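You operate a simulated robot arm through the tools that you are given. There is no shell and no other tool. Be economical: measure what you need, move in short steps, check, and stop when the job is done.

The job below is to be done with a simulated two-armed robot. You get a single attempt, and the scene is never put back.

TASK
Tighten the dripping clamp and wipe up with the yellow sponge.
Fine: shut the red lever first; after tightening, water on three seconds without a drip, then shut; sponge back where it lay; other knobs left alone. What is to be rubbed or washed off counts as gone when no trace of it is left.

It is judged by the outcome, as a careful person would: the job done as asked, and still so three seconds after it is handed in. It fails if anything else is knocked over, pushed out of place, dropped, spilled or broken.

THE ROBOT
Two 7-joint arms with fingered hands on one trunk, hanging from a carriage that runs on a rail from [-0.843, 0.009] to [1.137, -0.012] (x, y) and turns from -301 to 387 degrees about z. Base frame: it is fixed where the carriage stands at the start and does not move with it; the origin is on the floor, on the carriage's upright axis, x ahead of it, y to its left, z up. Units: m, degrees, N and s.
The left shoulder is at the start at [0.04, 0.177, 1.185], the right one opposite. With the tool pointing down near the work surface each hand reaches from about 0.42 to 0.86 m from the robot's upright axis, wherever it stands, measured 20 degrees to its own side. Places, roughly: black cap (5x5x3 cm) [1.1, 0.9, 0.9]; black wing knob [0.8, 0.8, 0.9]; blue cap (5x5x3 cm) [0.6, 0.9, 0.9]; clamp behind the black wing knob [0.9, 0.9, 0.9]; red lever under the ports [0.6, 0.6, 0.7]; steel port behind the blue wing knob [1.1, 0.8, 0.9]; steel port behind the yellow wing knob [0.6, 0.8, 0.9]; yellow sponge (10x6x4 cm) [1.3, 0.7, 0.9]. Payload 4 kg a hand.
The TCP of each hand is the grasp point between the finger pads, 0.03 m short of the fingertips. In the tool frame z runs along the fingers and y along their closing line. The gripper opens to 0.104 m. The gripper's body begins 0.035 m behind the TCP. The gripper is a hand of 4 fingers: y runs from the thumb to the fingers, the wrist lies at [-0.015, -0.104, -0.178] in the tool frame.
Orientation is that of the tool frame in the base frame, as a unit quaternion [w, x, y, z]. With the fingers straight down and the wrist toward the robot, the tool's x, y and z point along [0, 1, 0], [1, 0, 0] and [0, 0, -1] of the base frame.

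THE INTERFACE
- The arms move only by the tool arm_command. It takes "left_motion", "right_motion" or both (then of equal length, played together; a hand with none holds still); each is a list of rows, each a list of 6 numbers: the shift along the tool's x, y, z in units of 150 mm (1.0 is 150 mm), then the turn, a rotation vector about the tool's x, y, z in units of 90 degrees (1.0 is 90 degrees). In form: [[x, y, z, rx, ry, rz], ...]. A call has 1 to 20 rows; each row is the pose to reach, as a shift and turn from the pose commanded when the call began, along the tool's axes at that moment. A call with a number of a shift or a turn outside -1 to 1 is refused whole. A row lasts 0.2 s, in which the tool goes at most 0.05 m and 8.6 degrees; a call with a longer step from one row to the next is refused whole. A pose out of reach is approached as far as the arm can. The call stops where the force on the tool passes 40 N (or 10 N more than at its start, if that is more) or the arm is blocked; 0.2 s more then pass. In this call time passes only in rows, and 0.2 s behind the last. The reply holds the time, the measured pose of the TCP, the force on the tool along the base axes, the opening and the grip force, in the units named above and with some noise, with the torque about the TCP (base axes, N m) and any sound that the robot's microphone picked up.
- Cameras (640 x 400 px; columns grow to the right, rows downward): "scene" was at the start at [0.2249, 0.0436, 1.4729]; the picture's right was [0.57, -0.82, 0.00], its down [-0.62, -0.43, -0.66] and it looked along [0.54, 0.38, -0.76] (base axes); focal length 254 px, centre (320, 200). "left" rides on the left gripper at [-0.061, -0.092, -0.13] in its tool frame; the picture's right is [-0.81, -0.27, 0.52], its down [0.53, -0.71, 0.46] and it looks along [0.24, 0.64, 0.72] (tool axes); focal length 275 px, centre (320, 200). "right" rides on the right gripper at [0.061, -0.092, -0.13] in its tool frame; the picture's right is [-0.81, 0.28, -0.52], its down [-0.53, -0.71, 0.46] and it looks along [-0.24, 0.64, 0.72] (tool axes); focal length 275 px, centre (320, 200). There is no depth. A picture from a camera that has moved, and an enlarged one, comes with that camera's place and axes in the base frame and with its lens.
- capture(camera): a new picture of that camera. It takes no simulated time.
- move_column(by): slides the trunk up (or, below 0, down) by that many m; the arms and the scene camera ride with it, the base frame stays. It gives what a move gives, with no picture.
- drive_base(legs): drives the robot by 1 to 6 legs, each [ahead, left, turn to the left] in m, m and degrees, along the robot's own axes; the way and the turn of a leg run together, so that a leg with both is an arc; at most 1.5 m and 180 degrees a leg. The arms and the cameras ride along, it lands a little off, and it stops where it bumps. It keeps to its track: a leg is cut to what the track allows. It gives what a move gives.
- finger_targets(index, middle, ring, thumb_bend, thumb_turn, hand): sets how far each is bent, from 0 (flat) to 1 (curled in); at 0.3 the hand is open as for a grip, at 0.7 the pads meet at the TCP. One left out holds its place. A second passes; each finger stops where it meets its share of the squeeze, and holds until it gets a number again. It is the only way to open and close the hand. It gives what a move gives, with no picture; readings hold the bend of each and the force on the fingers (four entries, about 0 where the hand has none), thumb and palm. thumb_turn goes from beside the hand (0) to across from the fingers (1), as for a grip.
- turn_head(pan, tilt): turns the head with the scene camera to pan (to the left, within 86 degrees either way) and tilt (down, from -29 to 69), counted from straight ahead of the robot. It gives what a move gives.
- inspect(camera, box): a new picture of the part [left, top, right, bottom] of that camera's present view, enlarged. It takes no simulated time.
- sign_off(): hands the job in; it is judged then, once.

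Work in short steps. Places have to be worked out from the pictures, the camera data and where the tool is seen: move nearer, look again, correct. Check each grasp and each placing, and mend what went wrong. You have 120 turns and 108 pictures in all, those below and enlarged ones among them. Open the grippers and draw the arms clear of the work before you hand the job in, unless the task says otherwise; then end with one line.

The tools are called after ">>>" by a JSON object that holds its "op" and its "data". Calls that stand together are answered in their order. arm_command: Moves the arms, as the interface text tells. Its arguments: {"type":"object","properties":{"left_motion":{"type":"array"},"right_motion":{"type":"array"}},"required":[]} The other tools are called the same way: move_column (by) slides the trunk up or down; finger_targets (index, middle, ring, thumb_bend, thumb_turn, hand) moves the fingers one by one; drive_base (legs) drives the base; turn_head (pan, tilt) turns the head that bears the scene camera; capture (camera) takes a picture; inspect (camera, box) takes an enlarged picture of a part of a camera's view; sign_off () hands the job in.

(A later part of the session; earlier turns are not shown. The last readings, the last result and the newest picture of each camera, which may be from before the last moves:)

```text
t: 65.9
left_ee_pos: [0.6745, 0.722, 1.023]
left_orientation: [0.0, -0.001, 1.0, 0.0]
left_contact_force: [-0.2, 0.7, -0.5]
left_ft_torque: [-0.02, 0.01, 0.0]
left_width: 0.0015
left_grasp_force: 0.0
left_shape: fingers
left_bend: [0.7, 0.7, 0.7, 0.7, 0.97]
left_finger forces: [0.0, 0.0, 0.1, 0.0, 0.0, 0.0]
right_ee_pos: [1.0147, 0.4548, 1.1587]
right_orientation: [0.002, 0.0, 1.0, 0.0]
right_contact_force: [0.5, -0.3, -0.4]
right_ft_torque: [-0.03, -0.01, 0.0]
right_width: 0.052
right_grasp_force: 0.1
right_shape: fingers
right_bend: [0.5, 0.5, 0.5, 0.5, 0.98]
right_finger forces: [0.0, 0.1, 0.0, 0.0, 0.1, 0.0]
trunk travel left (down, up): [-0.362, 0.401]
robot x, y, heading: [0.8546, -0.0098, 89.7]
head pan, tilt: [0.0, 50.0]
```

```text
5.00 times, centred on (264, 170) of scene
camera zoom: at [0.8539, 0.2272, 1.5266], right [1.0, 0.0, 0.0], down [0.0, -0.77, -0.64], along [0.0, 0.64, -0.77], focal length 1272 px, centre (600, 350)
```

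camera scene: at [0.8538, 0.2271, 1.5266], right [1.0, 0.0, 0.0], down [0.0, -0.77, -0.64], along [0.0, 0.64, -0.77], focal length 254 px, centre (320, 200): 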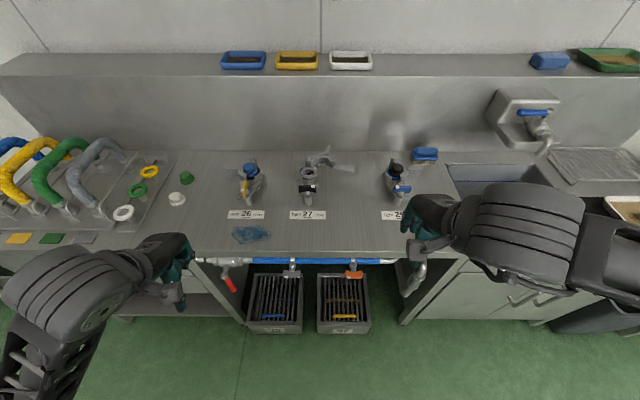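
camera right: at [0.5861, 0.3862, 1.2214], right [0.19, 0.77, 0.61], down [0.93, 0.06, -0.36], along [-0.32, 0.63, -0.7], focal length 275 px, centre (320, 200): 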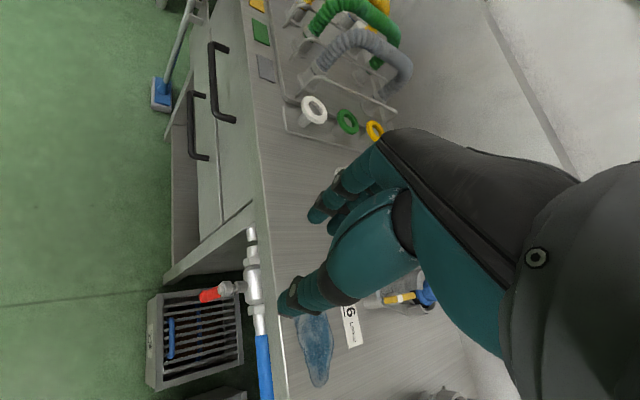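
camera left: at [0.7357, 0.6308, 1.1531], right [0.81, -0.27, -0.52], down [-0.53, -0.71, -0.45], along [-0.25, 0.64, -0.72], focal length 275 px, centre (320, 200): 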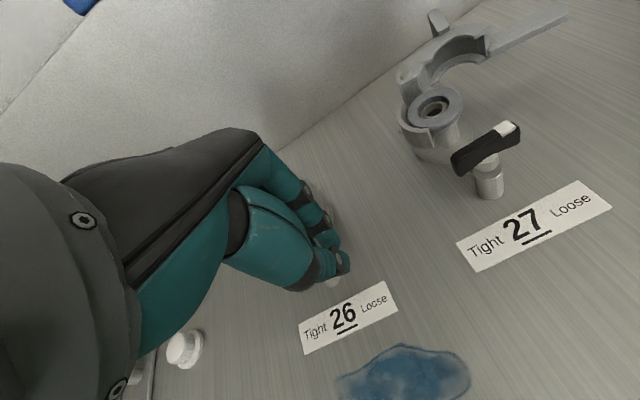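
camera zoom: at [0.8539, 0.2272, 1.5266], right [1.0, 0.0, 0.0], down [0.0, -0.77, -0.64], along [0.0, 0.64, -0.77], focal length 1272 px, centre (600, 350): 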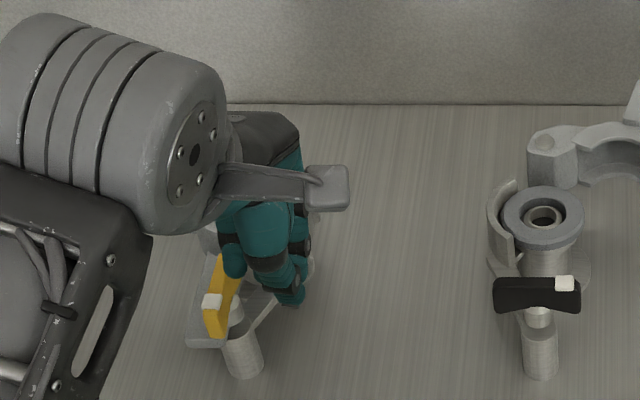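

The pusher is right of the wing. I descend to z≈0.953 at y≈0.748.

>>> {"op": "arm_command", "data": {"left_motion": [[-0.02, 0.0, 0.16, 0, 0, 0], [-0.04, 0.05, 0.31, 0, 0, 0], [-0.04, 0.17, 0.46, 0, 0, 0]]}}

>>> {"op": "inspect", "data": {"camera": "scene", "box": [210, 150, 306, 210]}}

```text
t: 66.7
left_ee_pos: [0.6797, 0.7468, 0.9546]
left_orientation: [0.001, -0.001, 1.0, 0.0]
left_contact_force: [0.3, 0.5, -0.2]
left_ft_torque: [-0.02, -0.02, 0.01]
left_width: 0.0014
left_grasp_force: 0.0
left_shape: fingers
left_bend: [0.7, 0.7, 0.7, 0.7, 0.97]
left_finger forces: [0.1, 0.0, 0.0, 0.0, 0.0, 0.0]
right_ee_pos: [1.0149, 0.4546, 1.159]
right_orientation: [0.002, -0.001, 1.0, 0.0]
right_contact_force: [0.7, -0.3, 0.3]
right_ft_torque: [0.0, -0.02, -0.04]
right_width: 0.0522
right_grasp_force: 0.0
right_shape: fingers
right_bend: [0.5, 0.5, 0.5, 0.5, 0.98]
right_finger forces: [0.0, 0.0, 0.0, 0.0, 0.0, 0.0]
trunk travel left (down, up): [-0.362, 0.401]
robot x, y, heading: [0.8488, -0.0087, 89.7]
head pan, tilt: [0.0, 50.0]
```

```text
6.67 times, centred on (258, 180) of scene
camera zoom: at [0.854, 0.2272, 1.5266], right [1.0, 0.0, 0.0], down [0.0, -0.77, -0.64], along [0.0, 0.64, -0.77], focal length 1696 px, centre (733, 333)
```

zoom: 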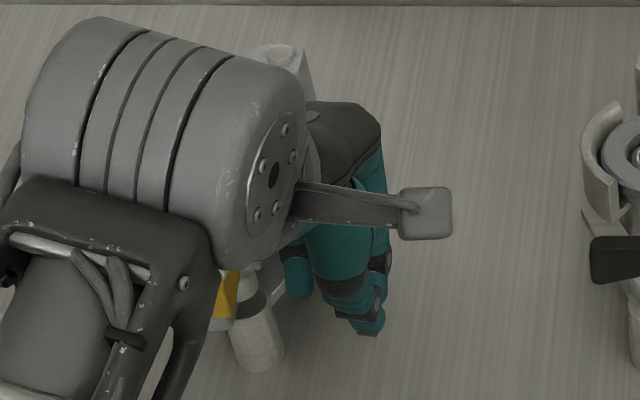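

Sweep left slowly; expected contact after ~3 cm.

>>> {"op": "arm_command", "data": {"left_motion": [[0.08, 0, 0, 0, 0, 0], [0.16, 0, 0, 0, 0, 0], [0.22, 0, 0, 0, 0, 0], [0.27, 0, 0, 0, 0, 0], [0.32, 0, 0, 0, 0, 0]]}}

>>> {"op": "inspect", "data": {"camera": "scene", "box": [210, 150, 306, 210]}}

>>> {"op": "inspect", "data": {"camera": "left", "box": [240, 180, 368, 310]}}

```text
t: 67.9
left_ee_pos: [0.6311, 0.7462, 0.9542]
left_orientation: [0.0, -0.001, 1.0, 0.001]
left_contact_force: [5.9, -11.0, 8.5]
left_ft_torque: [0.14, 0.08, 0.02]
left_width: 0.0011
left_grasp_force: 7.1
left_shape: fingers
left_bend: [0.7, 0.71, 0.71, 0.7, 0.97]
left_finger forces: [0.1, 9.8, 4.2, 0.0, 0.0, 0.0]
right_ee_pos: [1.016, 0.4538, 1.1596]
right_orientation: [0.002, -0.001, 1.0, -0.001]
right_contact_force: [0.6, 0.2, -0.1]
right_ft_torque: [0.01, 0.01, -0.04]
right_width: 0.0522
right_grasp_force: 0.0
right_shape: fingers
right_bend: [0.5, 0.5, 0.5, 0.5, 0.98]
right_finger forces: [0.0, 0.0, 0.1, 0.1, 0.1, 0.0]
trunk travel left (down, up): [-0.362, 0.401]
robot x, y, heading: [0.8554, -0.0111, 89.8]
head pan, tilt: [0.0, 50.0]
```

```text
6.67 times, centred on (258, 180) of scene
camera zoom: at [0.8541, 0.2265, 1.5265], right [1.0, 0.0, 0.0], down [0.0, -0.77, -0.64], along [0.0, 0.64, -0.77], focal length 1696 px, centre (733, 333)
```

zoom: 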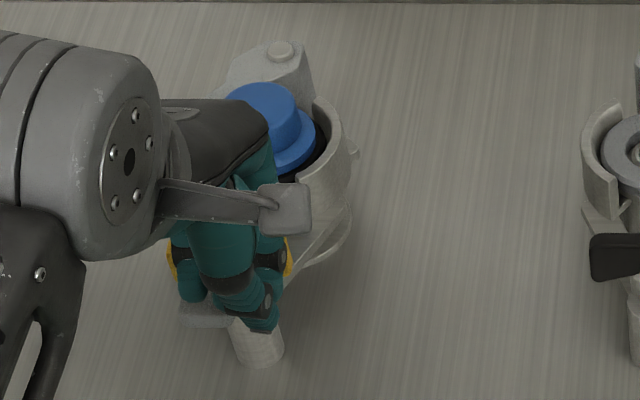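

```text
3.08 times, centred on (304, 245) of left
camera zoom: at [0.6923, 0.6545, 1.0858], right [0.81, -0.27, -0.52], down [-0.53, -0.71, -0.46], along [-0.24, 0.64, -0.72], focal length 847 px, centre (369, 62)
```

zoom: 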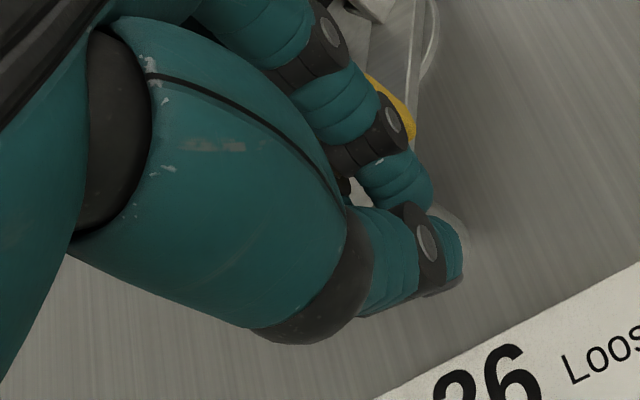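

The wing seems already to lie nearly across (yellow visible left and right behind the fingers). I back off to the front and up to check its angle.

>>> {"op": "arm_command", "data": {"left_motion": [[0, -0.2, 0, 0, 0, 0], [0, -0.5, -0.1, 0, 0, 0], [0, -0.8, -0.2, 0, 0, 0], [-0.1, -1.0, -0.4, 0, 0, 0]]}}

>>> {"op": "inspect", "data": {"camera": "left", "box": [230, 60, 390, 220]}}

>>> {"op": "inspect", "data": {"camera": "scene", "box": [210, 150, 306, 210]}}

```text
t: 68.9
left_ee_pos: [0.6452, 0.5984, 1.0133]
left_orientation: [0.0, -0.002, 1.0, -0.002]
left_contact_force: [0.4, 0.0, -0.4]
left_ft_torque: [-0.01, 0.0, -0.01]
left_width: 0.0012
left_grasp_force: 0.1
left_shape: fingers
left_bend: [0.7, 0.7, 0.7, 0.7, 0.97]
left_finger forces: [0.1, 0.1, 0.0, 0.0, 0.0, 0.0]
right_ee_pos: [1.0152, 0.4556, 1.16]
right_orientation: [0.002, -0.001, 1.0, 0.001]
right_contact_force: [-0.8, -0.7, -0.2]
right_ft_torque: [0.02, 0.0, 0.0]
right_width: 0.0523
right_grasp_force: 0.0
right_shape: fingers
right_bend: [0.5, 0.5, 0.5, 0.5, 0.98]
right_finger forces: [0.1, 0.1, 0.0, 0.0, 0.1, 0.0]
trunk travel left (down, up): [-0.362, 0.401]
robot x, y, heading: [0.8505, -0.0061, 89.9]
head pan, tilt: [0.0, 50.0]
```

```text
2.50 times, centred on (310, 140) of left
camera zoom: at [0.7069, 0.507, 1.1441], right [0.81, -0.27, -0.52], down [-0.53, -0.71, -0.45], along [-0.25, 0.64, -0.73], focal length 688 px, centre (345, 350)
```

zoom: 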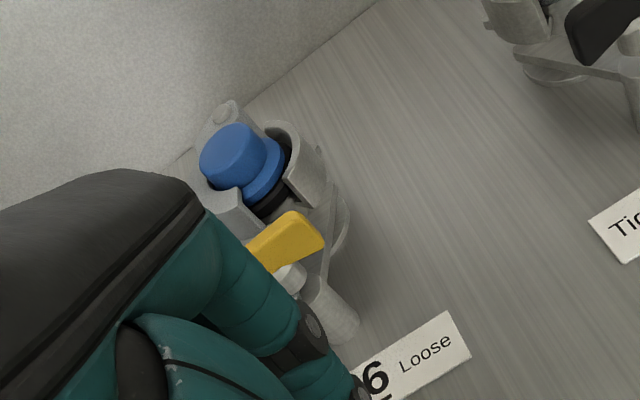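

```text
6.67 times, centred on (258, 180) of scene
camera zoom: at [0.8541, 0.2272, 1.5266], right [1.0, 0.0, 0.0], down [0.0, -0.77, -0.64], along [0.0, 0.64, -0.77], focal length 1696 px, centre (733, 333)
```

zoom: 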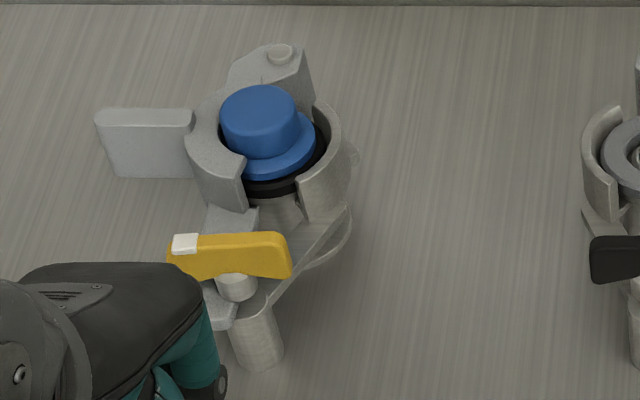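

The wing now lies across with its mark at "Tight", perhaps ~5° short of the stop. I press only its left half forward (+y) to firmly tighten.

>>> {"op": "arm_command", "data": {"left_motion": [[0.15, 0.1, 0.0, 0, 0, 0], [0.3, 0.25, 0.13, 0, 0, 0], [0.44, 0.4, 0.26, 0, 0, 0], [0.44, 0.6, 0.39, 0, 0, 0], [0.44, 0.8, 0.39, 0, 0, 0], [0.44, 0.92, 0.39, 0, 0, 0]]}}

>>> {"op": "arm_command", "data": {"left_motion": [[0, 0.05, 0, 0, 0, 0], [0, 0.09, 0, 0, 0, 0], [0, 0.13, 0, 0, 0, 0], [0, 0.17, 0, 0, 0, 0]]}}

>>> {"op": "inspect", "data": {"camera": "scene", "box": [210, 150, 306, 210]}}

```text
t: 70.3
left_ee_pos: [0.5801, 0.737, 0.9571]
left_orientation: [-0.001, 0.001, 1.0, 0.0]
left_contact_force: [-0.1, -0.2, 0.1]
left_ft_torque: [0.02, -0.04, 0.01]
left_width: 0.0009
left_grasp_force: 0.1
left_shape: fingers
left_bend: [0.7, 0.7, 0.7, 0.7, 0.97]
left_finger forces: [0.0, 0.0, 0.1, 0.1, 0.0, 0.0]
right_ee_pos: [1.0143, 0.455, 1.1585]
right_orientation: [0.002, -0.001, 1.0, 0.0]
right_contact_force: [0.3, -0.7, -0.4]
right_ft_torque: [0.0, -0.01, 0.0]
right_width: 0.0524
right_grasp_force: 0.0
right_shape: fingers
right_bend: [0.5, 0.5, 0.5, 0.5, 0.98]
right_finger forces: [0.0, 0.0, 0.0, 0.0, 0.0, 0.0]
trunk travel left (down, up): [-0.362, 0.401]
robot x, y, heading: [0.8529, -0.0077, 90.0]
head pan, tilt: [0.0, 50.0]
```

```text
t: 71.3
left_ee_pos: [0.5802, 0.7584, 0.9553]
left_orientation: [0.0, -0.001, 1.0, -0.001]
left_contact_force: [0.5, -16.8, 7.0]
left_ft_torque: [-0.05, -0.05, -0.1]
left_width: 0.0
left_grasp_force: 9.0
left_shape: fingers
left_bend: [0.7, 0.7, 0.7, 0.67, 0.97]
left_finger forces: [18.1, 0.0, 0.0, 0.0, 0.0, 0.0]
right_ee_pos: [1.0141, 0.4534, 1.1587]
right_orientation: [0.001, -0.001, 1.0, -0.001]
right_contact_force: [0.0, 0.0, -0.3]
right_ft_torque: [0.03, -0.01, 0.02]
right_width: 0.0523
right_grasp_force: 0.1
right_shape: fingers
right_bend: [0.5, 0.5, 0.5, 0.5, 0.98]
right_finger forces: [0.0, 0.0, 0.0, 0.1, 0.0, 0.0]
trunk travel left (down, up): [-0.362, 0.401]
robot x, y, heading: [0.8534, -0.0069, 89.6]
head pan, tilt: [0.0, 50.0]
```

```text
6.67 times, centred on (258, 180) of scene
camera zoom: at [0.8537, 0.2257, 1.5262], right [1.0, 0.0, 0.0], down [0.0, -0.77, -0.64], along [0.0, 0.64, -0.77], focal length 1696 px, centre (733, 333)
```

zoom: 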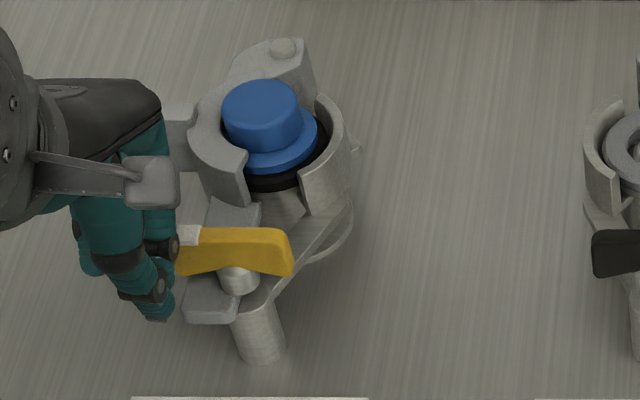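

17 N and no movement: knob is at its tight stop. I back off and check the picture.

>>> {"op": "arm_command", "data": {"left_motion": [[0, -0.25, 0, 0, 0, 0], [0, -0.5, -0.1, 0, 0, 0], [0, -0.8, -0.15, 0, 0, 0], [0, -1.0, -0.3, 0, 0, 0]]}}

>>> {"op": "inspect", "data": {"camera": "scene", "box": [210, 150, 306, 210]}}

```text
t: 72.3
left_ee_pos: [0.5831, 0.6114, 0.998]
left_orientation: [0.0, -0.001, 1.0, 0.0]
left_contact_force: [-0.1, 0.5, 0.2]
left_ft_torque: [0.02, 0.02, -0.02]
left_width: 0.001
left_grasp_force: 0.0
left_shape: fingers
left_bend: [0.7, 0.7, 0.7, 0.7, 0.97]
left_finger forces: [0.1, 0.0, 0.0, 0.0, 0.0, 0.0]
right_ee_pos: [1.0146, 0.4559, 1.1591]
right_orientation: [0.002, -0.001, 1.0, 0.0]
right_contact_force: [0.8, 0.5, 0.3]
right_ft_torque: [-0.01, 0.01, -0.02]
right_width: 0.0524
right_grasp_force: 0.0
right_shape: fingers
right_bend: [0.5, 0.5, 0.5, 0.5, 0.98]
right_finger forces: [0.0, 0.2, 0.1, 0.0, 0.0, 0.1]
trunk travel left (down, up): [-0.362, 0.401]
robot x, y, heading: [0.8525, -0.0132, 89.9]
head pan, tilt: [0.0, 50.0]
```

```text
6.67 times, centred on (258, 180) of scene
camera zoom: at [0.8537, 0.2272, 1.5266], right [1.0, 0.0, 0.0], down [0.0, -0.77, -0.64], along [0.0, 0.64, -0.77], focal length 1696 px, centre (733, 333)
```

zoom: 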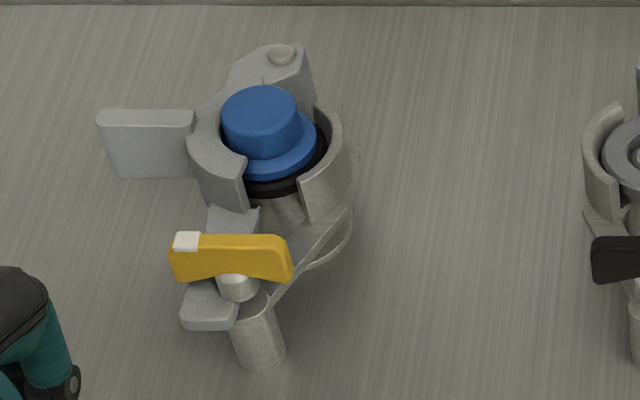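

Knob now exactly across with mark at Tight; no drops visible. To open the water I'll lift the lever with the hand pitched 45° and the trunk low; first retract, shift base right and lower the trunk.

>>> {"op": "arm_command", "data": {"left_motion": [[0, -0.3, 0, 0, 0, 0], [0, -0.6, 0, 0, 0, 0], [0, -0.9, 0, 0, 0, 0], [0, -1.0, 0, 0, 0, 0]]}}

>>> {"op": "drive_base", "data": {"legs": [[0, -0.17, 0]]}}

>>> {"op": "arm_command", "data": {"left_motion": [[0.2, -0.1, 0, 0, 0, 0], [0.4, -0.2, 0, 0, 0, 0], [0.6, -0.25, 0, 0, 0, 0], [0.8, -0.3, 0, 0, 0, 0]]}}

>>> {"op": "move_column", "data": {"by": -0.28}}

>>> {"op": "turn_head", "data": {"pan": 25, "tilt": 45}}

>>> {"op": "capture", "data": {"camera": "scene"}}

```text
t: 73.3
left_ee_pos: [0.5823, 0.4597, 1.0005]
left_orientation: [0.0, -0.001, 1.0, 0.0]
left_contact_force: [-0.1, 0.6, -0.6]
left_ft_torque: [-0.01, 0.0, 0.0]
left_width: 0.0009
left_grasp_force: 0.0
left_shape: fingers
left_bend: [0.7, 0.7, 0.7, 0.7, 0.97]
left_finger forces: [0.1, 0.0, 0.0, 0.0, 0.0, 0.1]
right_ee_pos: [1.0137, 0.4558, 1.1587]
right_orientation: [0.002, -0.001, 1.0, 0.0]
right_contact_force: [-1.9, -0.8, -0.7]
right_ft_torque: [-0.01, -0.01, -0.01]
right_width: 0.0523
right_grasp_force: 0.1
right_shape: fingers
right_bend: [0.5, 0.5, 0.5, 0.5, 0.98]
right_finger forces: [0.1, 0.1, 0.1, 0.0, 0.1, 0.0]
trunk travel left (down, up): [-0.362, 0.401]
robot x, y, heading: [0.8513, -0.007, 89.7]
head pan, tilt: [0.0, 50.0]
```

```text
t: 74.7
left_ee_pos: [0.7507, 0.4577, 1.0002]
left_orientation: [0.0, 0.0, 1.0, 0.0]
left_contact_force: [-0.7, -0.6, 0.4]
left_ft_torque: [-0.01, 0.01, -0.03]
left_width: 0.0009
left_grasp_force: 0.0
left_shape: fingers
left_bend: [0.7, 0.7, 0.7, 0.7, 0.97]
left_finger forces: [0.0, 0.0, 0.1, 0.0, 0.0, 0.1]
right_ee_pos: [1.1848, 0.4523, 1.1593]
right_orientation: [0.002, -0.001, 1.0, 0.0]
right_contact_force: [-0.1, 0.3, -0.4]
right_ft_torque: [0.02, 0.02, 0.01]
right_width: 0.0524
right_grasp_force: 0.0
right_shape: fingers
right_bend: [0.5, 0.5, 0.5, 0.5, 0.98]
right_finger forces: [0.1, 0.0, 0.0, 0.0, 0.1, 0.0]
trunk travel left (down, up): [-0.362, 0.401]
robot x, y, heading: [1.0211, -0.0126, 90.1]
head pan, tilt: [0.0, 50.0]
```

```text
t: 75.7
left_ee_pos: [0.6305, 0.4139, 1.0004]
left_orientation: [0.0, -0.001, 1.0, -0.001]
left_contact_force: [0.0, -0.9, -0.1]
left_ft_torque: [0.02, -0.03, 0.02]
left_width: 0.0011
left_grasp_force: 0.1
left_shape: fingers
left_bend: [0.7, 0.7, 0.7, 0.7, 0.97]
left_finger forces: [0.0, 0.1, 0.0, 0.0, 0.0, 0.0]
right_ee_pos: [1.183, 0.4528, 1.1597]
right_orientation: [0.002, 0.0, 1.0, 0.0]
right_contact_force: [0.3, 0.1, -0.6]
right_ft_torque: [0.01, 0.01, 0.0]
right_width: 0.0524
right_grasp_force: 0.1
right_shape: fingers
right_bend: [0.5, 0.5, 0.5, 0.5, 0.98]
right_finger forces: [0.0, 0.0, 0.1, 0.1, 0.0, 0.0]
trunk travel left (down, up): [-0.362, 0.401]
robot x, y, heading: [1.0247, -0.0085, 89.9]
head pan, tilt: [0.0, 50.0]
```

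```text
t: 78.6
left_ee_pos: [0.6309, 0.4145, 0.7191]
left_orientation: [0.001, 0.0, 1.0, 0.0]
left_contact_force: [-0.1, -0.7, -0.5]
left_ft_torque: [0.0, -0.03, 0.02]
left_width: 0.0007
left_grasp_force: 0.0
left_shape: fingers
left_bend: [0.7, 0.7, 0.7, 0.7, 0.97]
left_finger forces: [0.0, 0.0, 0.1, 0.1, 0.1, 0.0]
right_ee_pos: [1.1832, 0.4538, 0.8785]
right_orientation: [0.002, -0.001, 1.0, 0.0]
right_contact_force: [-1.0, -0.3, -0.3]
right_ft_torque: [-0.01, 0.02, 0.0]
right_width: 0.0519
right_grasp_force: 0.0
right_shape: fingers
right_bend: [0.5, 0.5, 0.5, 0.5, 0.98]
right_finger forces: [0.1, 0.0, 0.0, 0.0, 0.0, 0.1]
trunk travel left (down, up): [-0.082, 0.681]
robot x, y, heading: [1.0207, -0.0062, 89.8]
head pan, tilt: [0.0, 50.0]
```

```text
t: 79.5
left_ee_pos: [0.6309, 0.415, 0.7189]
left_orientation: [0.0, -0.001, 1.0, 0.001]
left_contact_force: [0.0, -0.1, -0.4]
left_ft_torque: [-0.01, 0.02, -0.03]
left_width: 0.0011
left_grasp_force: 0.2
left_shape: fingers
left_bend: [0.7, 0.7, 0.7, 0.7, 0.97]
left_finger forces: [0.0, 0.0, 0.0, 0.0, 0.0, 0.0]
right_ee_pos: [1.1832, 0.4534, 0.8779]
right_orientation: [0.002, -0.001, 1.0, -0.001]
right_contact_force: [0.1, -0.1, 0.5]
right_ft_torque: [0.0, 0.02, -0.01]
right_width: 0.0524
right_grasp_force: 0.1
right_shape: fingers
right_bend: [0.5, 0.5, 0.5, 0.5, 0.98]
right_finger forces: [0.0, 0.0, 0.0, 0.0, 0.1, 0.0]
trunk travel left (down, up): [-0.082, 0.681]
robot x, y, heading: [1.0241, -0.0153, 90.0]
head pan, tilt: [25.0, 45.0]
```

```text
49 pictures are left
camera scene: at [0.9884, 0.2222, 1.2535], right [0.91, 0.42, 0.0], down [0.3, -0.64, -0.71], along [-0.3, 0.64, -0.71], focal length 254 px, centre (320, 200)
```

scene: 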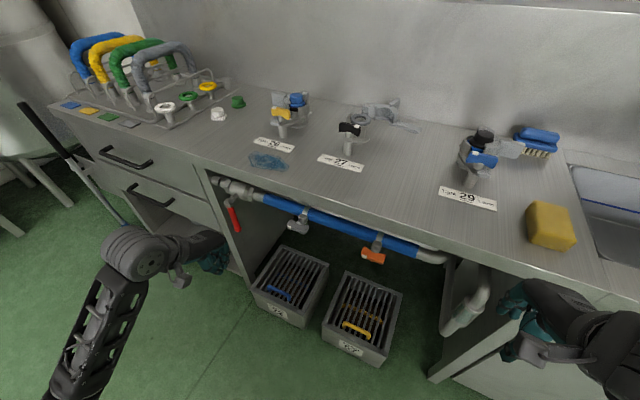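

Great view of lever, ports and sponge. Now I pitch the left hand 45° and move it left of the lever, still in front.

>>> {"op": "arm_command", "data": {"left_motion": [[0.15, 0, 0.07, -0.083, 0, 0], [0.3, 0, 0.14, -0.167, 0, 0], [0.45, 0.0, 0.21, -0.25, 0, 0], [0.6, 0.05, 0.28, -0.333, 0, 0], [0.75, 0.1, 0.35, -0.417, 0, 0], [0.87, 0.15, 0.42, -0.5, 0, 0]]}}

>>> {"op": "inspect", "data": {"camera": "scene", "box": [140, 150, 300, 290]}}

```text
t: 80.8
left_ee_pos: [0.501, 0.4364, 0.6565]
left_orientation: [-0.001, -0.002, 0.923, 0.384]
left_contact_force: [0.7, -0.1, -0.7]
left_ft_torque: [0.02, 0.0, -0.01]
left_width: 0.0009
left_grasp_force: 0.1
left_shape: fingers
left_bend: [0.7, 0.7, 0.7, 0.7, 0.97]
left_finger forces: [0.0, 0.0, 0.1, 0.1, 0.0, 0.1]
right_ee_pos: [1.1829, 0.4536, 0.879]
right_orientation: [0.001, 0.0, 1.0, 0.0]
right_contact_force: [1.3, 0.1, -0.6]
right_ft_torque: [0.0, -0.04, -0.01]
right_width: 0.0521
right_grasp_force: 0.0
right_shape: fingers
right_bend: [0.5, 0.5, 0.5, 0.5, 0.98]
right_finger forces: [0.1, 0.0, 0.1, 0.0, 0.0, 0.0]
trunk travel left (down, up): [-0.082, 0.681]
robot x, y, heading: [1.0187, -0.0131, 89.8]
head pan, tilt: [25.0, 45.0]
```

```text
2.86 times, centred on (220, 220) of scene
camera zoom: at [0.9884, 0.2222, 1.2535], right [0.91, 0.42, 0.0], down [0.3, -0.64, -0.71], along [-0.3, 0.64, -0.71], focal length 727 px, centre (606, 143)
```

zoom: 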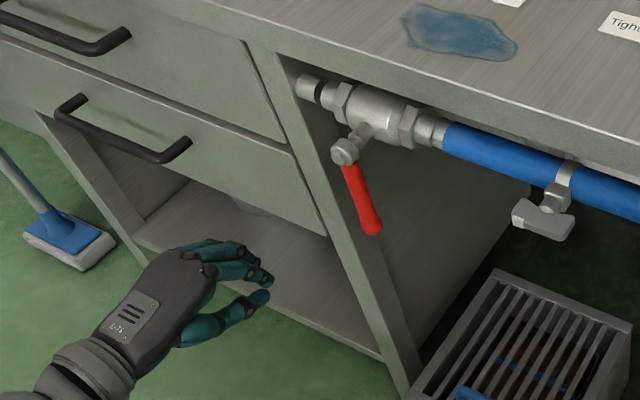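

Reach is good. I bring the fingertips forward beside the lever's left (tips kept short of the leg/drawer face).

>>> {"op": "arm_command", "data": {"left_motion": [[0.05, 0.15, 0.12, 0, 0, 0], [0.08, 0.3, 0.25, 0, 0, 0], [0.08, 0.45, 0.37, 0, 0, 0], [0.08, 0.58, 0.48, 0, 0, 0]]}}

>>> {"op": "inspect", "data": {"camera": "scene", "box": [160, 160, 288, 240]}}

```text
t: 81.8
left_ee_pos: [0.489, 0.5524, 0.6675]
left_orientation: [0.0, 0.0, 0.924, 0.383]
left_contact_force: [0.4, -0.4, 0.7]
left_ft_torque: [-0.01, -0.01, -0.01]
left_width: 0.0009
left_grasp_force: 0.2
left_shape: fingers
left_bend: [0.7, 0.7, 0.7, 0.7, 0.97]
left_finger forces: [0.1, 0.0, 0.0, 0.1, 0.1, 0.1]
right_ee_pos: [1.1827, 0.4541, 0.8787]
right_orientation: [0.002, 0.0, 1.0, -0.001]
right_contact_force: [0.0, 0.0, 0.5]
right_ft_torque: [-0.02, 0.01, 0.03]
right_width: 0.0523
right_grasp_force: 0.0
right_shape: fingers
right_bend: [0.5, 0.5, 0.5, 0.5, 0.98]
right_finger forces: [0.0, 0.0, 0.0, 0.0, 0.0, 0.0]
trunk travel left (down, up): [-0.082, 0.681]
robot x, y, heading: [1.0203, -0.0089, 89.6]
head pan, tilt: [25.0, 45.0]
```

```text
5.00 times, centred on (224, 200) of scene
camera zoom: at [0.988, 0.2231, 1.2537], right [0.91, 0.42, 0.0], down [0.3, -0.64, -0.71], along [-0.3, 0.64, -0.71], focal length 1272 px, centre (800, 200)
```

zoom: 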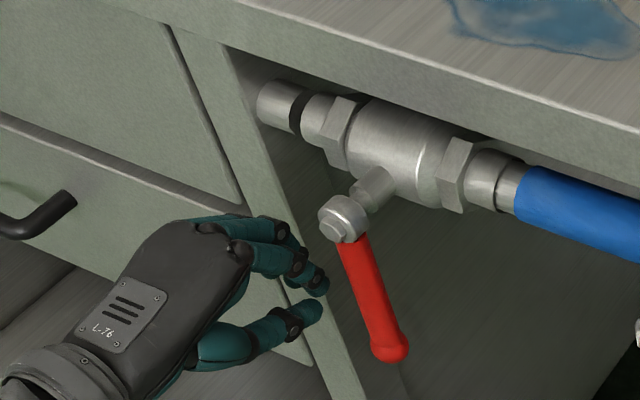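

Fingers are left of the lever. Sweep right, then up along the lever's arc.

>>> {"op": "arm_command", "data": {"left_motion": [[-0.13, 0, 0, 0, 0, 0], [-0.27, 0, 0, 0, 0, 0], [-0.4, 0, 0, 0, 0, 0], [-0.54, 0, 0, 0, 0, 0], [-0.65, 0.03, -0.03, 0, 0, 0], [-0.76, 0.06, -0.06, 0, 0, 0], [-0.87, 0.106, -0.106, 0, 0, 0]]}}

>>> {"op": "inspect", "data": {"camera": "scene", "box": [160, 160, 288, 240]}}

```text
t: 83.5
left_ee_pos: [0.6187, 0.5471, 0.6875]
left_orientation: [0.001, 0.001, 0.924, 0.382]
left_contact_force: [-0.3, -3.8, -4.7]
left_ft_torque: [0.13, -0.06, 0.07]
left_width: 0.0011
left_grasp_force: 3.1
left_shape: fingers
left_bend: [0.7, 0.7, 0.7, 0.7, 0.97]
left_finger forces: [0.1, 5.7, 0.0, 0.0, 0.0, 0.1]
right_ee_pos: [1.1853, 0.4515, 0.8784]
right_orientation: [0.002, -0.001, 1.0, 0.0]
right_contact_force: [1.4, -0.2, 0.4]
right_ft_torque: [-0.01, -0.02, -0.02]
right_width: 0.0519
right_grasp_force: 0.0
right_shape: fingers
right_bend: [0.5, 0.5, 0.5, 0.5, 0.98]
right_finger forces: [0.1, 0.0, 0.0, 0.0, 0.1, 0.1]
trunk travel left (down, up): [-0.082, 0.681]
robot x, y, heading: [1.0212, -0.012, 89.5]
head pan, tilt: [25.0, 45.0]
```

```text
5.00 times, centred on (224, 200) of scene
camera zoom: at [0.9888, 0.2213, 1.2533], right [0.91, 0.42, 0.0], down [0.3, -0.64, -0.71], along [-0.3, 0.64, -0.71], focal length 1272 px, centre (800, 200)
```

zoom: 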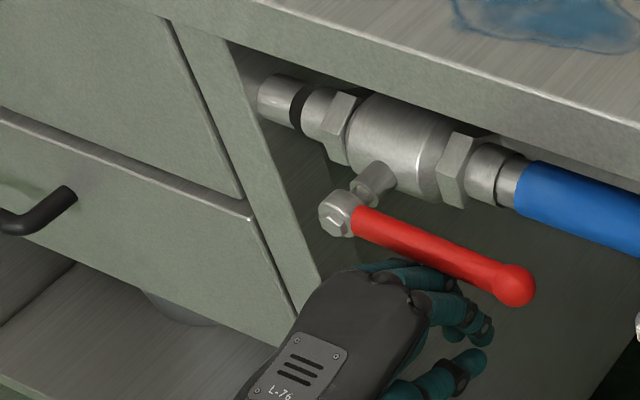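

The lever rests on the fingers and is nearly level. Lift further until it stops.

>>> {"op": "arm_command", "data": {"left_motion": [[-0.03, 0.06, -0.06, 0, 0, 0], [-0.05, 0.12, -0.12, 0, 0, 0], [-0.06, 0.17, -0.17, 0, 0, 0], [-0.06, 0.21, -0.21, 0, 0, 0]]}}

>>> {"op": "capture", "data": {"camera": "scene"}}

>>> {"op": "inspect", "data": {"camera": "scene", "box": [160, 160, 288, 240]}}

```text
t: 84.5
left_ee_pos: [0.6297, 0.5393, 0.7312]
left_orientation: [0.0, -0.002, 0.925, 0.379]
left_contact_force: [-1.3, -27.3, -13.0]
left_ft_torque: [0.08, -0.19, 0.43]
left_width: 0.0
left_grasp_force: 13.9
left_shape: fingers
left_bend: [0.7, 0.71, 0.71, 0.69, 0.97]
left_finger forces: [5.6, 11.2, 11.6, 0.0, 0.0, 0.1]
right_ee_pos: [1.1844, 0.446, 0.8771]
right_orientation: [0.002, 0.0, 1.0, -0.003]
right_contact_force: [-0.8, -0.5, -0.2]
right_ft_torque: [0.02, 0.03, 0.0]
right_width: 0.0522
right_grasp_force: 0.0
right_shape: fingers
right_bend: [0.5, 0.5, 0.5, 0.5, 0.98]
right_finger forces: [0.0, 0.0, 0.1, 0.1, 0.1, 0.0]
trunk travel left (down, up): [-0.082, 0.681]
robot x, y, heading: [1.023, -0.0119, 89.6]
head pan, tilt: [25.0, 45.0]
```

```text
45 pictures are left
camera scene: at [0.9888, 0.2169, 1.2522], right [0.91, 0.42, 0.0], down [0.3, -0.65, -0.7], along [-0.3, 0.64, -0.71], focal length 254 px, centre (320, 200)
```

scene: 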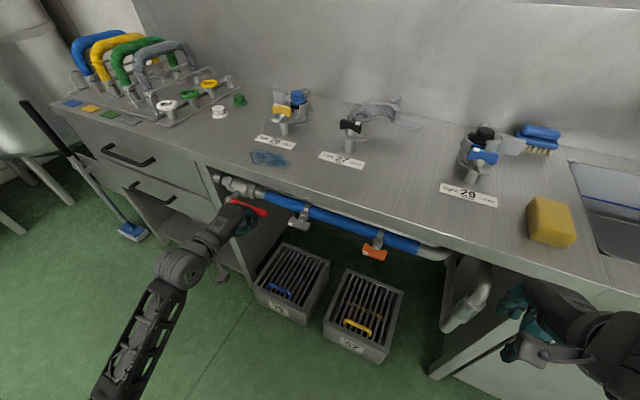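

```text
5.00 times, centred on (224, 200) of scene
camera zoom: at [0.9888, 0.2169, 1.2522], right [0.91, 0.42, 0.0], down [0.3, -0.65, -0.7], along [-0.3, 0.64, -0.71], focal length 1272 px, centre (800, 200)
```

zoom: 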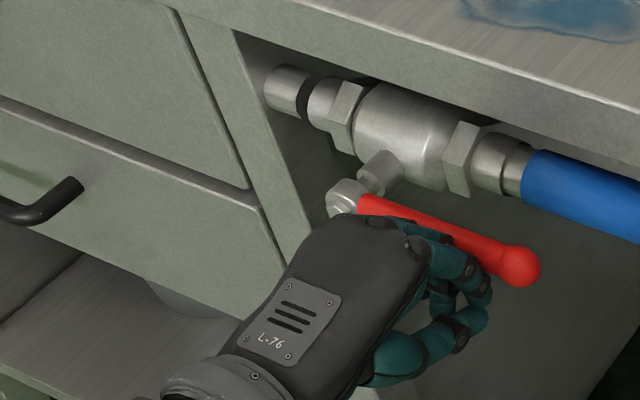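

Strong reaction (≈30 N) and the lever is level along the pipe: water is on. I draw the hand down and out, and watch port 26 for drips.

>>> {"op": "arm_command", "data": {"left_motion": [[0, -0.1, 0.1, 0, 0, 0], [0, -0.2, 0.2, 0, 0, 0], [0, -0.4, 0.0, 0, 0, 0], [0, -0.6, -0.2, 0, 0, 0], [0, -0.75, -0.4, 0, 0, 0]]}}

>>> {"op": "inspect", "data": {"camera": "scene", "box": [240, 70, 368, 150]}}

>>> {"op": "inspect", "data": {"camera": "scene", "box": [160, 140, 320, 240]}}

```text
t: 85.7
left_ee_pos: [0.6292, 0.4242, 0.698]
left_orientation: [-0.001, 0.0, 0.924, 0.383]
left_contact_force: [0.1, 0.3, 0.6]
left_ft_torque: [0.0, -0.01, 0.0]
left_width: 0.001
left_grasp_force: 0.0
left_shape: fingers
left_bend: [0.7, 0.7, 0.7, 0.7, 0.97]
left_finger forces: [0.1, 0.0, 0.1, 0.0, 0.1, 0.1]
right_ee_pos: [1.1842, 0.4528, 0.8792]
right_orientation: [0.003, 0.0, 1.0, 0.0]
right_contact_force: [0.0, -0.7, -0.2]
right_ft_torque: [-0.01, -0.01, 0.01]
right_width: 0.0523
right_grasp_force: 0.1
right_shape: fingers
right_bend: [0.5, 0.5, 0.5, 0.5, 0.98]
right_finger forces: [0.1, 0.1, 0.1, 0.1, 0.0, 0.0]
trunk travel left (down, up): [-0.082, 0.681]
robot x, y, heading: [1.0166, -0.0093, 90.0]
head pan, tilt: [25.0, 45.0]
```

```text
5.00 times, centred on (304, 110) of scene
camera zoom: at [0.9885, 0.2225, 1.2535], right [0.91, 0.42, 0.0], down [0.3, -0.64, -0.71], along [-0.3, 0.64, -0.71], focal length 1272 px, centre (400, 650)
```

zoom: 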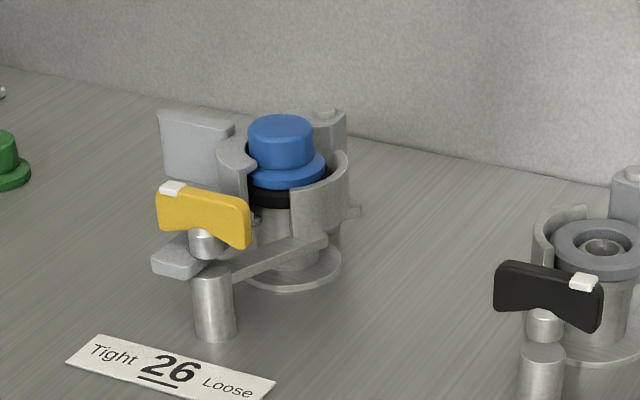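

```text
4.00 times, centred on (240, 190) of scene
camera zoom: at [0.9885, 0.2225, 1.2535], right [0.91, 0.42, 0.0], down [0.3, -0.64, -0.71], along [-0.3, 0.64, -0.71], focal length 1018 px, centre (640, 240)
```

zoom: 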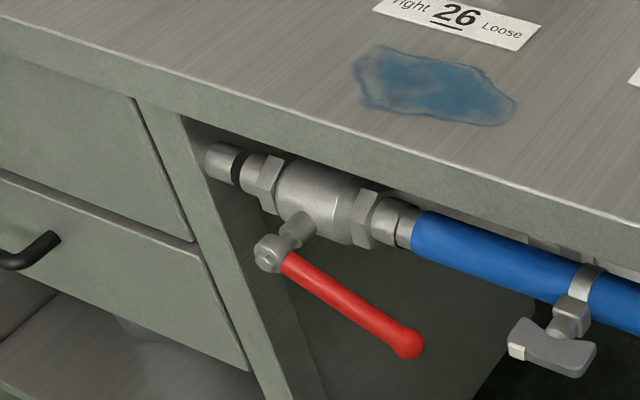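

No drips, but the lever sagged to ~20° when I withdrew, so the flow may be partial. I'll lift it again fully and hold it there over 3 seconds while watching.

>>> {"op": "arm_command", "data": {"left_motion": [[0, 0.0, 0.2, 0, 0, 0], [0, 0.15, 0.4, 0, 0, 0], [0, 0.3, 0.56, 0, 0, 0], [0, 0.45, 0.71, 0, 0, 0], [0, 0.53, 0.62, 0, 0, 0], [0, 0.61, 0.54, 0, 0, 0], [0, 0.68, 0.47, 0, 0, 0], [0, 0.73, 0.42, 0, 0, 0]]}}

>>> {"op": "inspect", "data": {"camera": "scene", "box": [160, 140, 320, 240]}}

```text
t: 87.5
left_ee_pos: [0.6287, 0.5409, 0.7272]
left_orientation: [0.0, -0.002, 0.925, 0.38]
left_contact_force: [1.0, -25.5, -10.6]
left_ft_torque: [0.16, -0.21, 0.29]
left_width: 0.0
left_grasp_force: 13.2
left_shape: fingers
left_bend: [0.7, 0.71, 0.71, 0.7, 0.97]
left_finger forces: [4.1, 11.5, 11.4, 0.0, 0.0, 0.0]
right_ee_pos: [1.1831, 0.4472, 0.8772]
right_orientation: [0.002, -0.001, 1.0, -0.003]
right_contact_force: [-0.6, -0.4, -0.6]
right_ft_torque: [0.02, -0.03, 0.05]
right_width: 0.0523
right_grasp_force: 0.0
right_shape: fingers
right_bend: [0.5, 0.5, 0.5, 0.5, 0.98]
right_finger forces: [0.1, 0.0, 0.0, 0.0, 0.1, 0.1]
trunk travel left (down, up): [-0.082, 0.681]
robot x, y, heading: [1.0196, -0.0088, 89.9]
head pan, tilt: [25.0, 45.0]
```

```text
4.00 times, centred on (240, 190) of scene
camera zoom: at [0.9886, 0.2172, 1.2523], right [0.91, 0.42, 0.0], down [0.3, -0.65, -0.7], along [-0.3, 0.64, -0.71], focal length 1018 px, centre (640, 240)
```

zoom: 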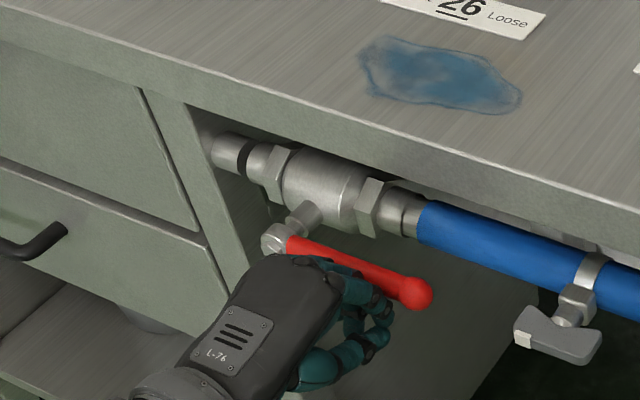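

Lever is up at its stop. I hold still for 4 s and then look at the clamp.

>>> {"op": "arm_command", "data": {"left_motion": [[0, 0, 0, 0, 0, 0], [0, 0, 0, 0, 0, 0], [0, 0, 0, 0, 0, 0], [0, 0, 0, 0, 0, 0], [0, 0, 0, 0, 0, 0], [0, 0, 0, 0, 0, 0], [0, 0, 0, 0, 0, 0], [0, 0, 0, 0, 0, 0], [0, 0, 0, 0, 0, 0], [0, 0, 0, 0, 0, 0], [0, 0, 0, 0, 0, 0], [0, 0, 0, 0, 0, 0], [0, 0, 0, 0, 0, 0], [0, 0, 0, 0, 0, 0], [0, 0, 0, 0, 0, 0], [0, 0, 0, 0, 0, 0], [0, 0, 0, 0, 0, 0], [0, 0, 0, 0, 0, 0], [0, 0, 0, 0, 0, 0], [0, 0, 0, 0, 0, 0]]}}

>>> {"op": "inspect", "data": {"camera": "scene", "box": [240, 70, 368, 150]}}

```text
t: 91.7
left_ee_pos: [0.628, 0.5409, 0.7281]
left_orientation: [0.0, -0.001, 0.925, 0.381]
left_contact_force: [-0.6, -28.8, -6.2]
left_ft_torque: [0.34, -0.1, 0.47]
left_width: 0.0001
left_grasp_force: 14.3
left_shape: fingers
left_bend: [0.7, 0.71, 0.71, 0.7, 0.97]
left_finger forces: [4.3, 12.8, 12.3, 0.0, 0.1, 0.0]
right_ee_pos: [1.1834, 0.4457, 0.8768]
right_orientation: [0.002, -0.001, 1.0, -0.003]
right_contact_force: [0.2, 0.3, 0.2]
right_ft_torque: [0.04, -0.01, 0.01]
right_width: 0.0523
right_grasp_force: 0.0
right_shape: fingers
right_bend: [0.5, 0.5, 0.5, 0.5, 0.98]
right_finger forces: [0.0, 0.0, 0.0, 0.0, 0.0, 0.0]
trunk travel left (down, up): [-0.082, 0.681]
robot x, y, heading: [1.0229, -0.009, 89.6]
head pan, tilt: [25.0, 45.0]
```

```text
5.00 times, centred on (304, 110) of scene
camera zoom: at [0.9884, 0.217, 1.2523], right [0.91, 0.42, 0.0], down [0.3, -0.65, -0.7], along [-0.3, 0.64, -0.71], focal length 1272 px, centre (400, 650)
```

zoom: 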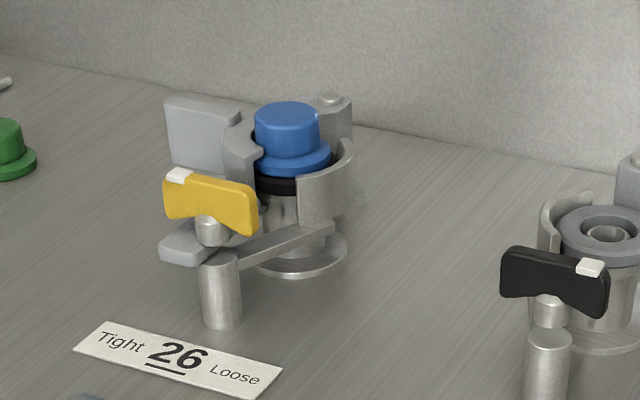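

No drip with water on over 4 s. Now shut: withdraw, go above the lever and push it down again.

>>> {"op": "arm_command", "data": {"left_motion": [[0, -0.1, 0.1, 0, 0, 0], [0, -0.3, 0.0, 0, 0, 0], [0, -0.5, -0.2, 0, 0, 0], [0, -0.6, -0.4, 0, 0, 0], [0, -0.45, -0.65, 0, 0, 0], [0, -0.25, -0.88, 0, 0, 0], [0, -0.05, -1.0, 0, 0, 0]]}}

>>> {"op": "arm_command", "data": {"left_motion": [[0, 0.15, 0.15, 0, 0, 0], [0, 0.3, 0.3, 0, 0, 0], [0, 0.45, 0.45, 0, 0, 0]]}}

>>> {"op": "inspect", "data": {"camera": "scene", "box": [160, 140, 320, 240]}}

```text
t: 93.2
left_ee_pos: [0.6276, 0.4407, 0.8324]
left_orientation: [-0.001, 0.0, 0.924, 0.383]
left_contact_force: [-1.0, -0.1, -0.3]
left_ft_torque: [-0.01, -0.01, 0.02]
left_width: 0.0011
left_grasp_force: 0.1
left_shape: fingers
left_bend: [0.7, 0.7, 0.7, 0.7, 0.97]
left_finger forces: [0.0, 0.1, 0.0, 0.0, 0.1, 0.0]
right_ee_pos: [1.183, 0.4539, 0.8806]
right_orientation: [0.001, -0.001, 1.0, 0.001]
right_contact_force: [-0.3, -0.1, 0.7]
right_ft_torque: [-0.03, -0.01, 0.01]
right_width: 0.0522
right_grasp_force: 0.0
right_shape: fingers
right_bend: [0.5, 0.5, 0.5, 0.5, 0.98]
right_finger forces: [0.0, 0.0, 0.1, 0.0, 0.1, 0.0]
trunk travel left (down, up): [-0.082, 0.681]
robot x, y, heading: [1.021, -0.0109, 89.9]
head pan, tilt: [25.0, 45.0]
```

```text
t: 94.0
left_ee_pos: [0.6281, 0.5375, 0.8342]
left_orientation: [0.0, -0.001, 0.924, 0.383]
left_contact_force: [-0.2, -0.6, 0.0]
left_ft_torque: [-0.01, 0.02, -0.01]
left_width: 0.0008
left_grasp_force: 0.1
left_shape: fingers
left_bend: [0.7, 0.7, 0.7, 0.7, 0.97]
left_finger forces: [0.0, 0.0, 0.0, 0.0, 0.0, 0.1]
right_ee_pos: [1.1824, 0.4544, 0.8785]
right_orientation: [0.002, -0.001, 1.0, 0.001]
right_contact_force: [0.3, 0.9, 0.8]
right_ft_torque: [-0.03, -0.02, -0.02]
right_width: 0.0523
right_grasp_force: 0.0
right_shape: fingers
right_bend: [0.5, 0.5, 0.5, 0.5, 0.98]
right_finger forces: [0.1, 0.0, 0.0, 0.1, 0.1, 0.0]
trunk travel left (down, up): [-0.082, 0.681]
robot x, y, heading: [1.021, -0.0099, 89.8]
head pan, tilt: [25.0, 45.0]
```

```text
4.00 times, centred on (240, 190) of scene
camera zoom: at [0.9883, 0.2232, 1.2538], right [0.91, 0.42, 0.0], down [0.3, -0.64, -0.71], along [-0.3, 0.64, -0.71], focal length 1018 px, centre (640, 240)
```

zoom: 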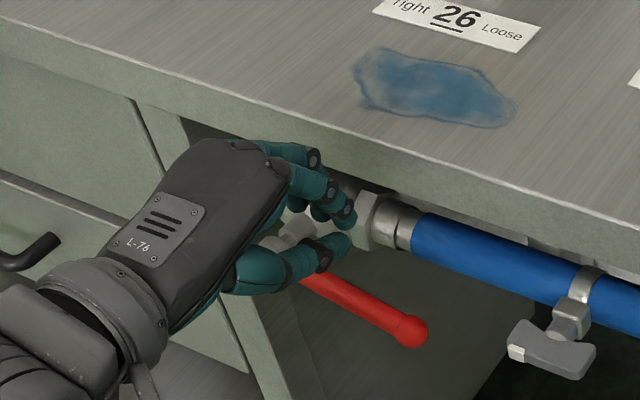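

Fingers are above the lever. Push straight down.

>>> {"op": "arm_command", "data": {"left_motion": [[0, -0.12, 0.12, 0, 0, 0], [0, -0.24, 0.24, 0, 0, 0], [0, -0.36, 0.36, 0, 0, 0], [0, -0.48, 0.48, 0, 0, 0], [0, -0.58, 0.58, 0, 0, 0], [0.02, -0.68, 0.68, 0, 0, 0], [0.04, -0.76, 0.76, 0, 0, 0]]}}

>>> {"op": "inspect", "data": {"camera": "scene", "box": [160, 140, 320, 240]}}

```text
t: 95.7
left_ee_pos: [0.6207, 0.533, 0.6674]
left_orientation: [-0.001, 0.0, 0.924, 0.383]
left_contact_force: [-1.6, -7.5, 4.6]
left_ft_torque: [0.11, 0.07, 0.16]
left_width: 0.0011
left_grasp_force: 4.4
left_shape: fingers
left_bend: [0.7, 0.71, 0.7, 0.7, 0.97]
left_finger forces: [0.1, 4.9, 3.7, 0.0, 0.1, 0.0]
right_ee_pos: [1.183, 0.4513, 0.8785]
right_orientation: [0.001, -0.002, 1.0, -0.001]
right_contact_force: [0.0, -0.5, 0.0]
right_ft_torque: [0.01, -0.03, 0.01]
right_width: 0.052
right_grasp_force: 0.1
right_shape: fingers
right_bend: [0.5, 0.5, 0.5, 0.5, 0.98]
right_finger forces: [0.1, 0.1, 0.0, 0.0, 0.0, 0.0]
trunk travel left (down, up): [-0.082, 0.681]
robot x, y, heading: [1.0211, -0.0156, 90.0]
head pan, tilt: [25.0, 45.0]
```

```text
4.00 times, centred on (240, 190) of scene
camera zoom: at [0.9877, 0.2211, 1.2533], right [0.91, 0.42, 0.0], down [0.3, -0.64, -0.71], along [-0.3, 0.64, -0.71], focal length 1018 px, centre (640, 240)
```

zoom: 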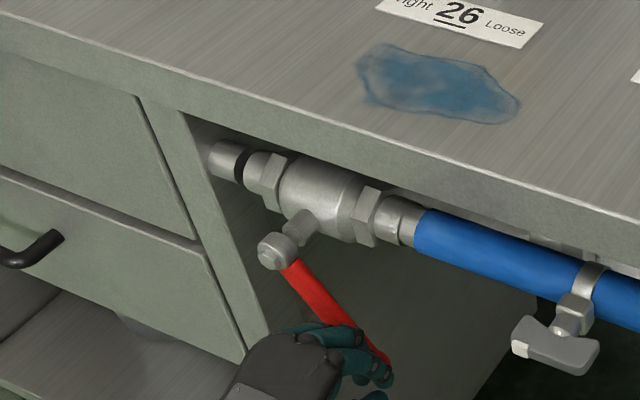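

Lever ~48° down but the tips are sliding on its front. I lift a bit, go 2 cm further in and right, and push down again.

>>> {"op": "arm_command", "data": {"left_motion": [[-0.05, 0.1, -0.1, 0, 0, 0], [-0.12, 0.24, -0.14, 0, 0, 0], [-0.16, 0.28, -0.1, 0, 0, 0], [-0.16, 0.19, 0.0, 0, 0, 0], [-0.16, 0.1, 0.09, 0, 0, 0], [-0.1, 0.0, 0.19, 0, 0, 0], [0.0, 0.0, 0.19, 0, 0, 0]]}}

>>> {"op": "inspect", "data": {"camera": "scene", "box": [160, 140, 320, 240]}}

```text
t: 97.2
left_ee_pos: [0.6227, 0.5555, 0.6487]
left_orientation: [-0.001, -0.001, 0.924, 0.382]
left_contact_force: [1.4, 1.8, -1.0]
left_ft_torque: [-0.06, -0.06, -0.1]
left_width: 0.0011
left_grasp_force: 1.8
left_shape: fingers
left_bend: [0.7, 0.7, 0.69, 0.7, 0.97]
left_finger forces: [0.0, 0.0, 2.6, 0.0, 0.0, 0.1]
right_ee_pos: [1.1838, 0.4538, 0.8792]
right_orientation: [0.001, -0.001, 1.0, -0.001]
right_contact_force: [0.4, 0.2, -0.2]
right_ft_torque: [-0.01, -0.04, 0.02]
right_width: 0.0522
right_grasp_force: 0.1
right_shape: fingers
right_bend: [0.5, 0.5, 0.5, 0.5, 0.98]
right_finger forces: [0.0, 0.0, 0.0, 0.0, 0.0, 0.0]
trunk travel left (down, up): [-0.082, 0.681]
robot x, y, heading: [1.0236, -0.0118, 90.0]
head pan, tilt: [25.0, 45.0]
```

```text
4.00 times, centred on (240, 190) of scene
camera zoom: at [0.9884, 0.2224, 1.2535], right [0.91, 0.42, 0.0], down [0.3, -0.64, -0.71], along [-0.3, 0.64, -0.71], focal length 1018 px, centre (640, 240)
```

zoom: 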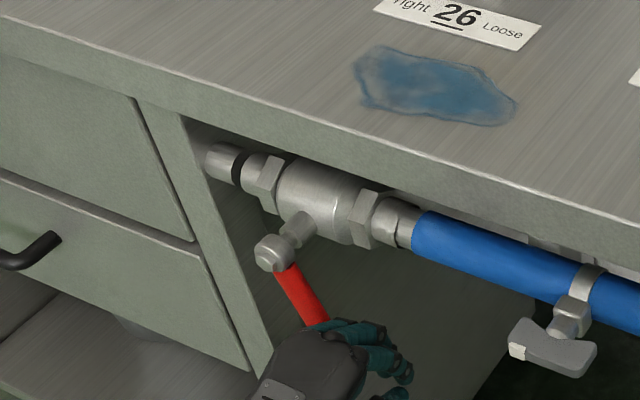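

Now ring finger is on the lever's right side (~65°). Sweep left to the stop.

>>> {"op": "arm_command", "data": {"left_motion": [[0.08, 0, 0, 0, 0, 0], [0.16, 0, 0, 0, 0, 0], [0.22, 0, 0, 0, 0, 0], [0.27, 0, 0, 0, 0, 0], [0.31, 0, 0, 0, 0, 0]]}}

>>> {"op": "inspect", "data": {"camera": "scene", "box": [160, 140, 320, 240]}}

```text
t: 98.5
left_ee_pos: [0.5883, 0.5534, 0.6489]
left_orientation: [0.003, 0.0, 0.924, 0.383]
left_contact_force: [34.3, -8.0, 5.4]
left_ft_torque: [0.4, 1.41, -0.25]
left_width: 0.001
left_grasp_force: 17.8
left_shape: fingers
left_bend: [0.7, 0.7, 0.7, 0.7, 0.97]
left_finger forces: [0.0, 0.0, 35.3, 0.0, 0.1, 0.0]
right_ee_pos: [1.1923, 0.4509, 0.8804]
right_orientation: [0.004, -0.001, 1.0, -0.001]
right_contact_force: [-0.1, -0.1, -0.1]
right_ft_torque: [-0.01, -0.03, 0.0]
right_width: 0.0522
right_grasp_force: 0.1
right_shape: fingers
right_bend: [0.5, 0.5, 0.5, 0.5, 0.98]
right_finger forces: [0.1, 0.0, 0.0, 0.1, 0.1, 0.0]
trunk travel left (down, up): [-0.082, 0.681]
robot x, y, heading: [1.0214, -0.0108, 89.7]
head pan, tilt: [25.0, 45.0]
```

```text
4.00 times, centred on (240, 190) of scene
camera zoom: at [0.9945, 0.2211, 1.2531], right [0.91, 0.42, 0.0], down [0.3, -0.64, -0.7], along [-0.29, 0.64, -0.71], focal length 1018 px, centre (640, 240)
```

zoom: 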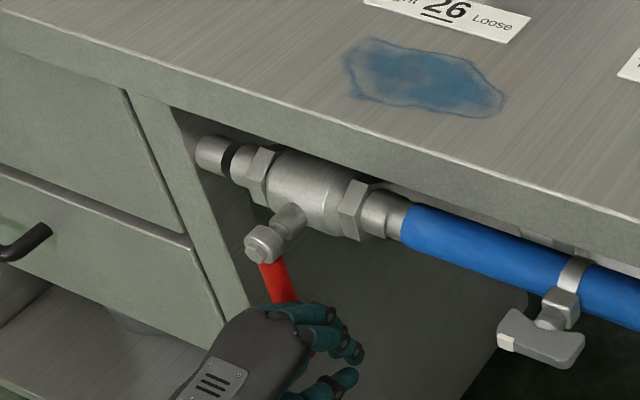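

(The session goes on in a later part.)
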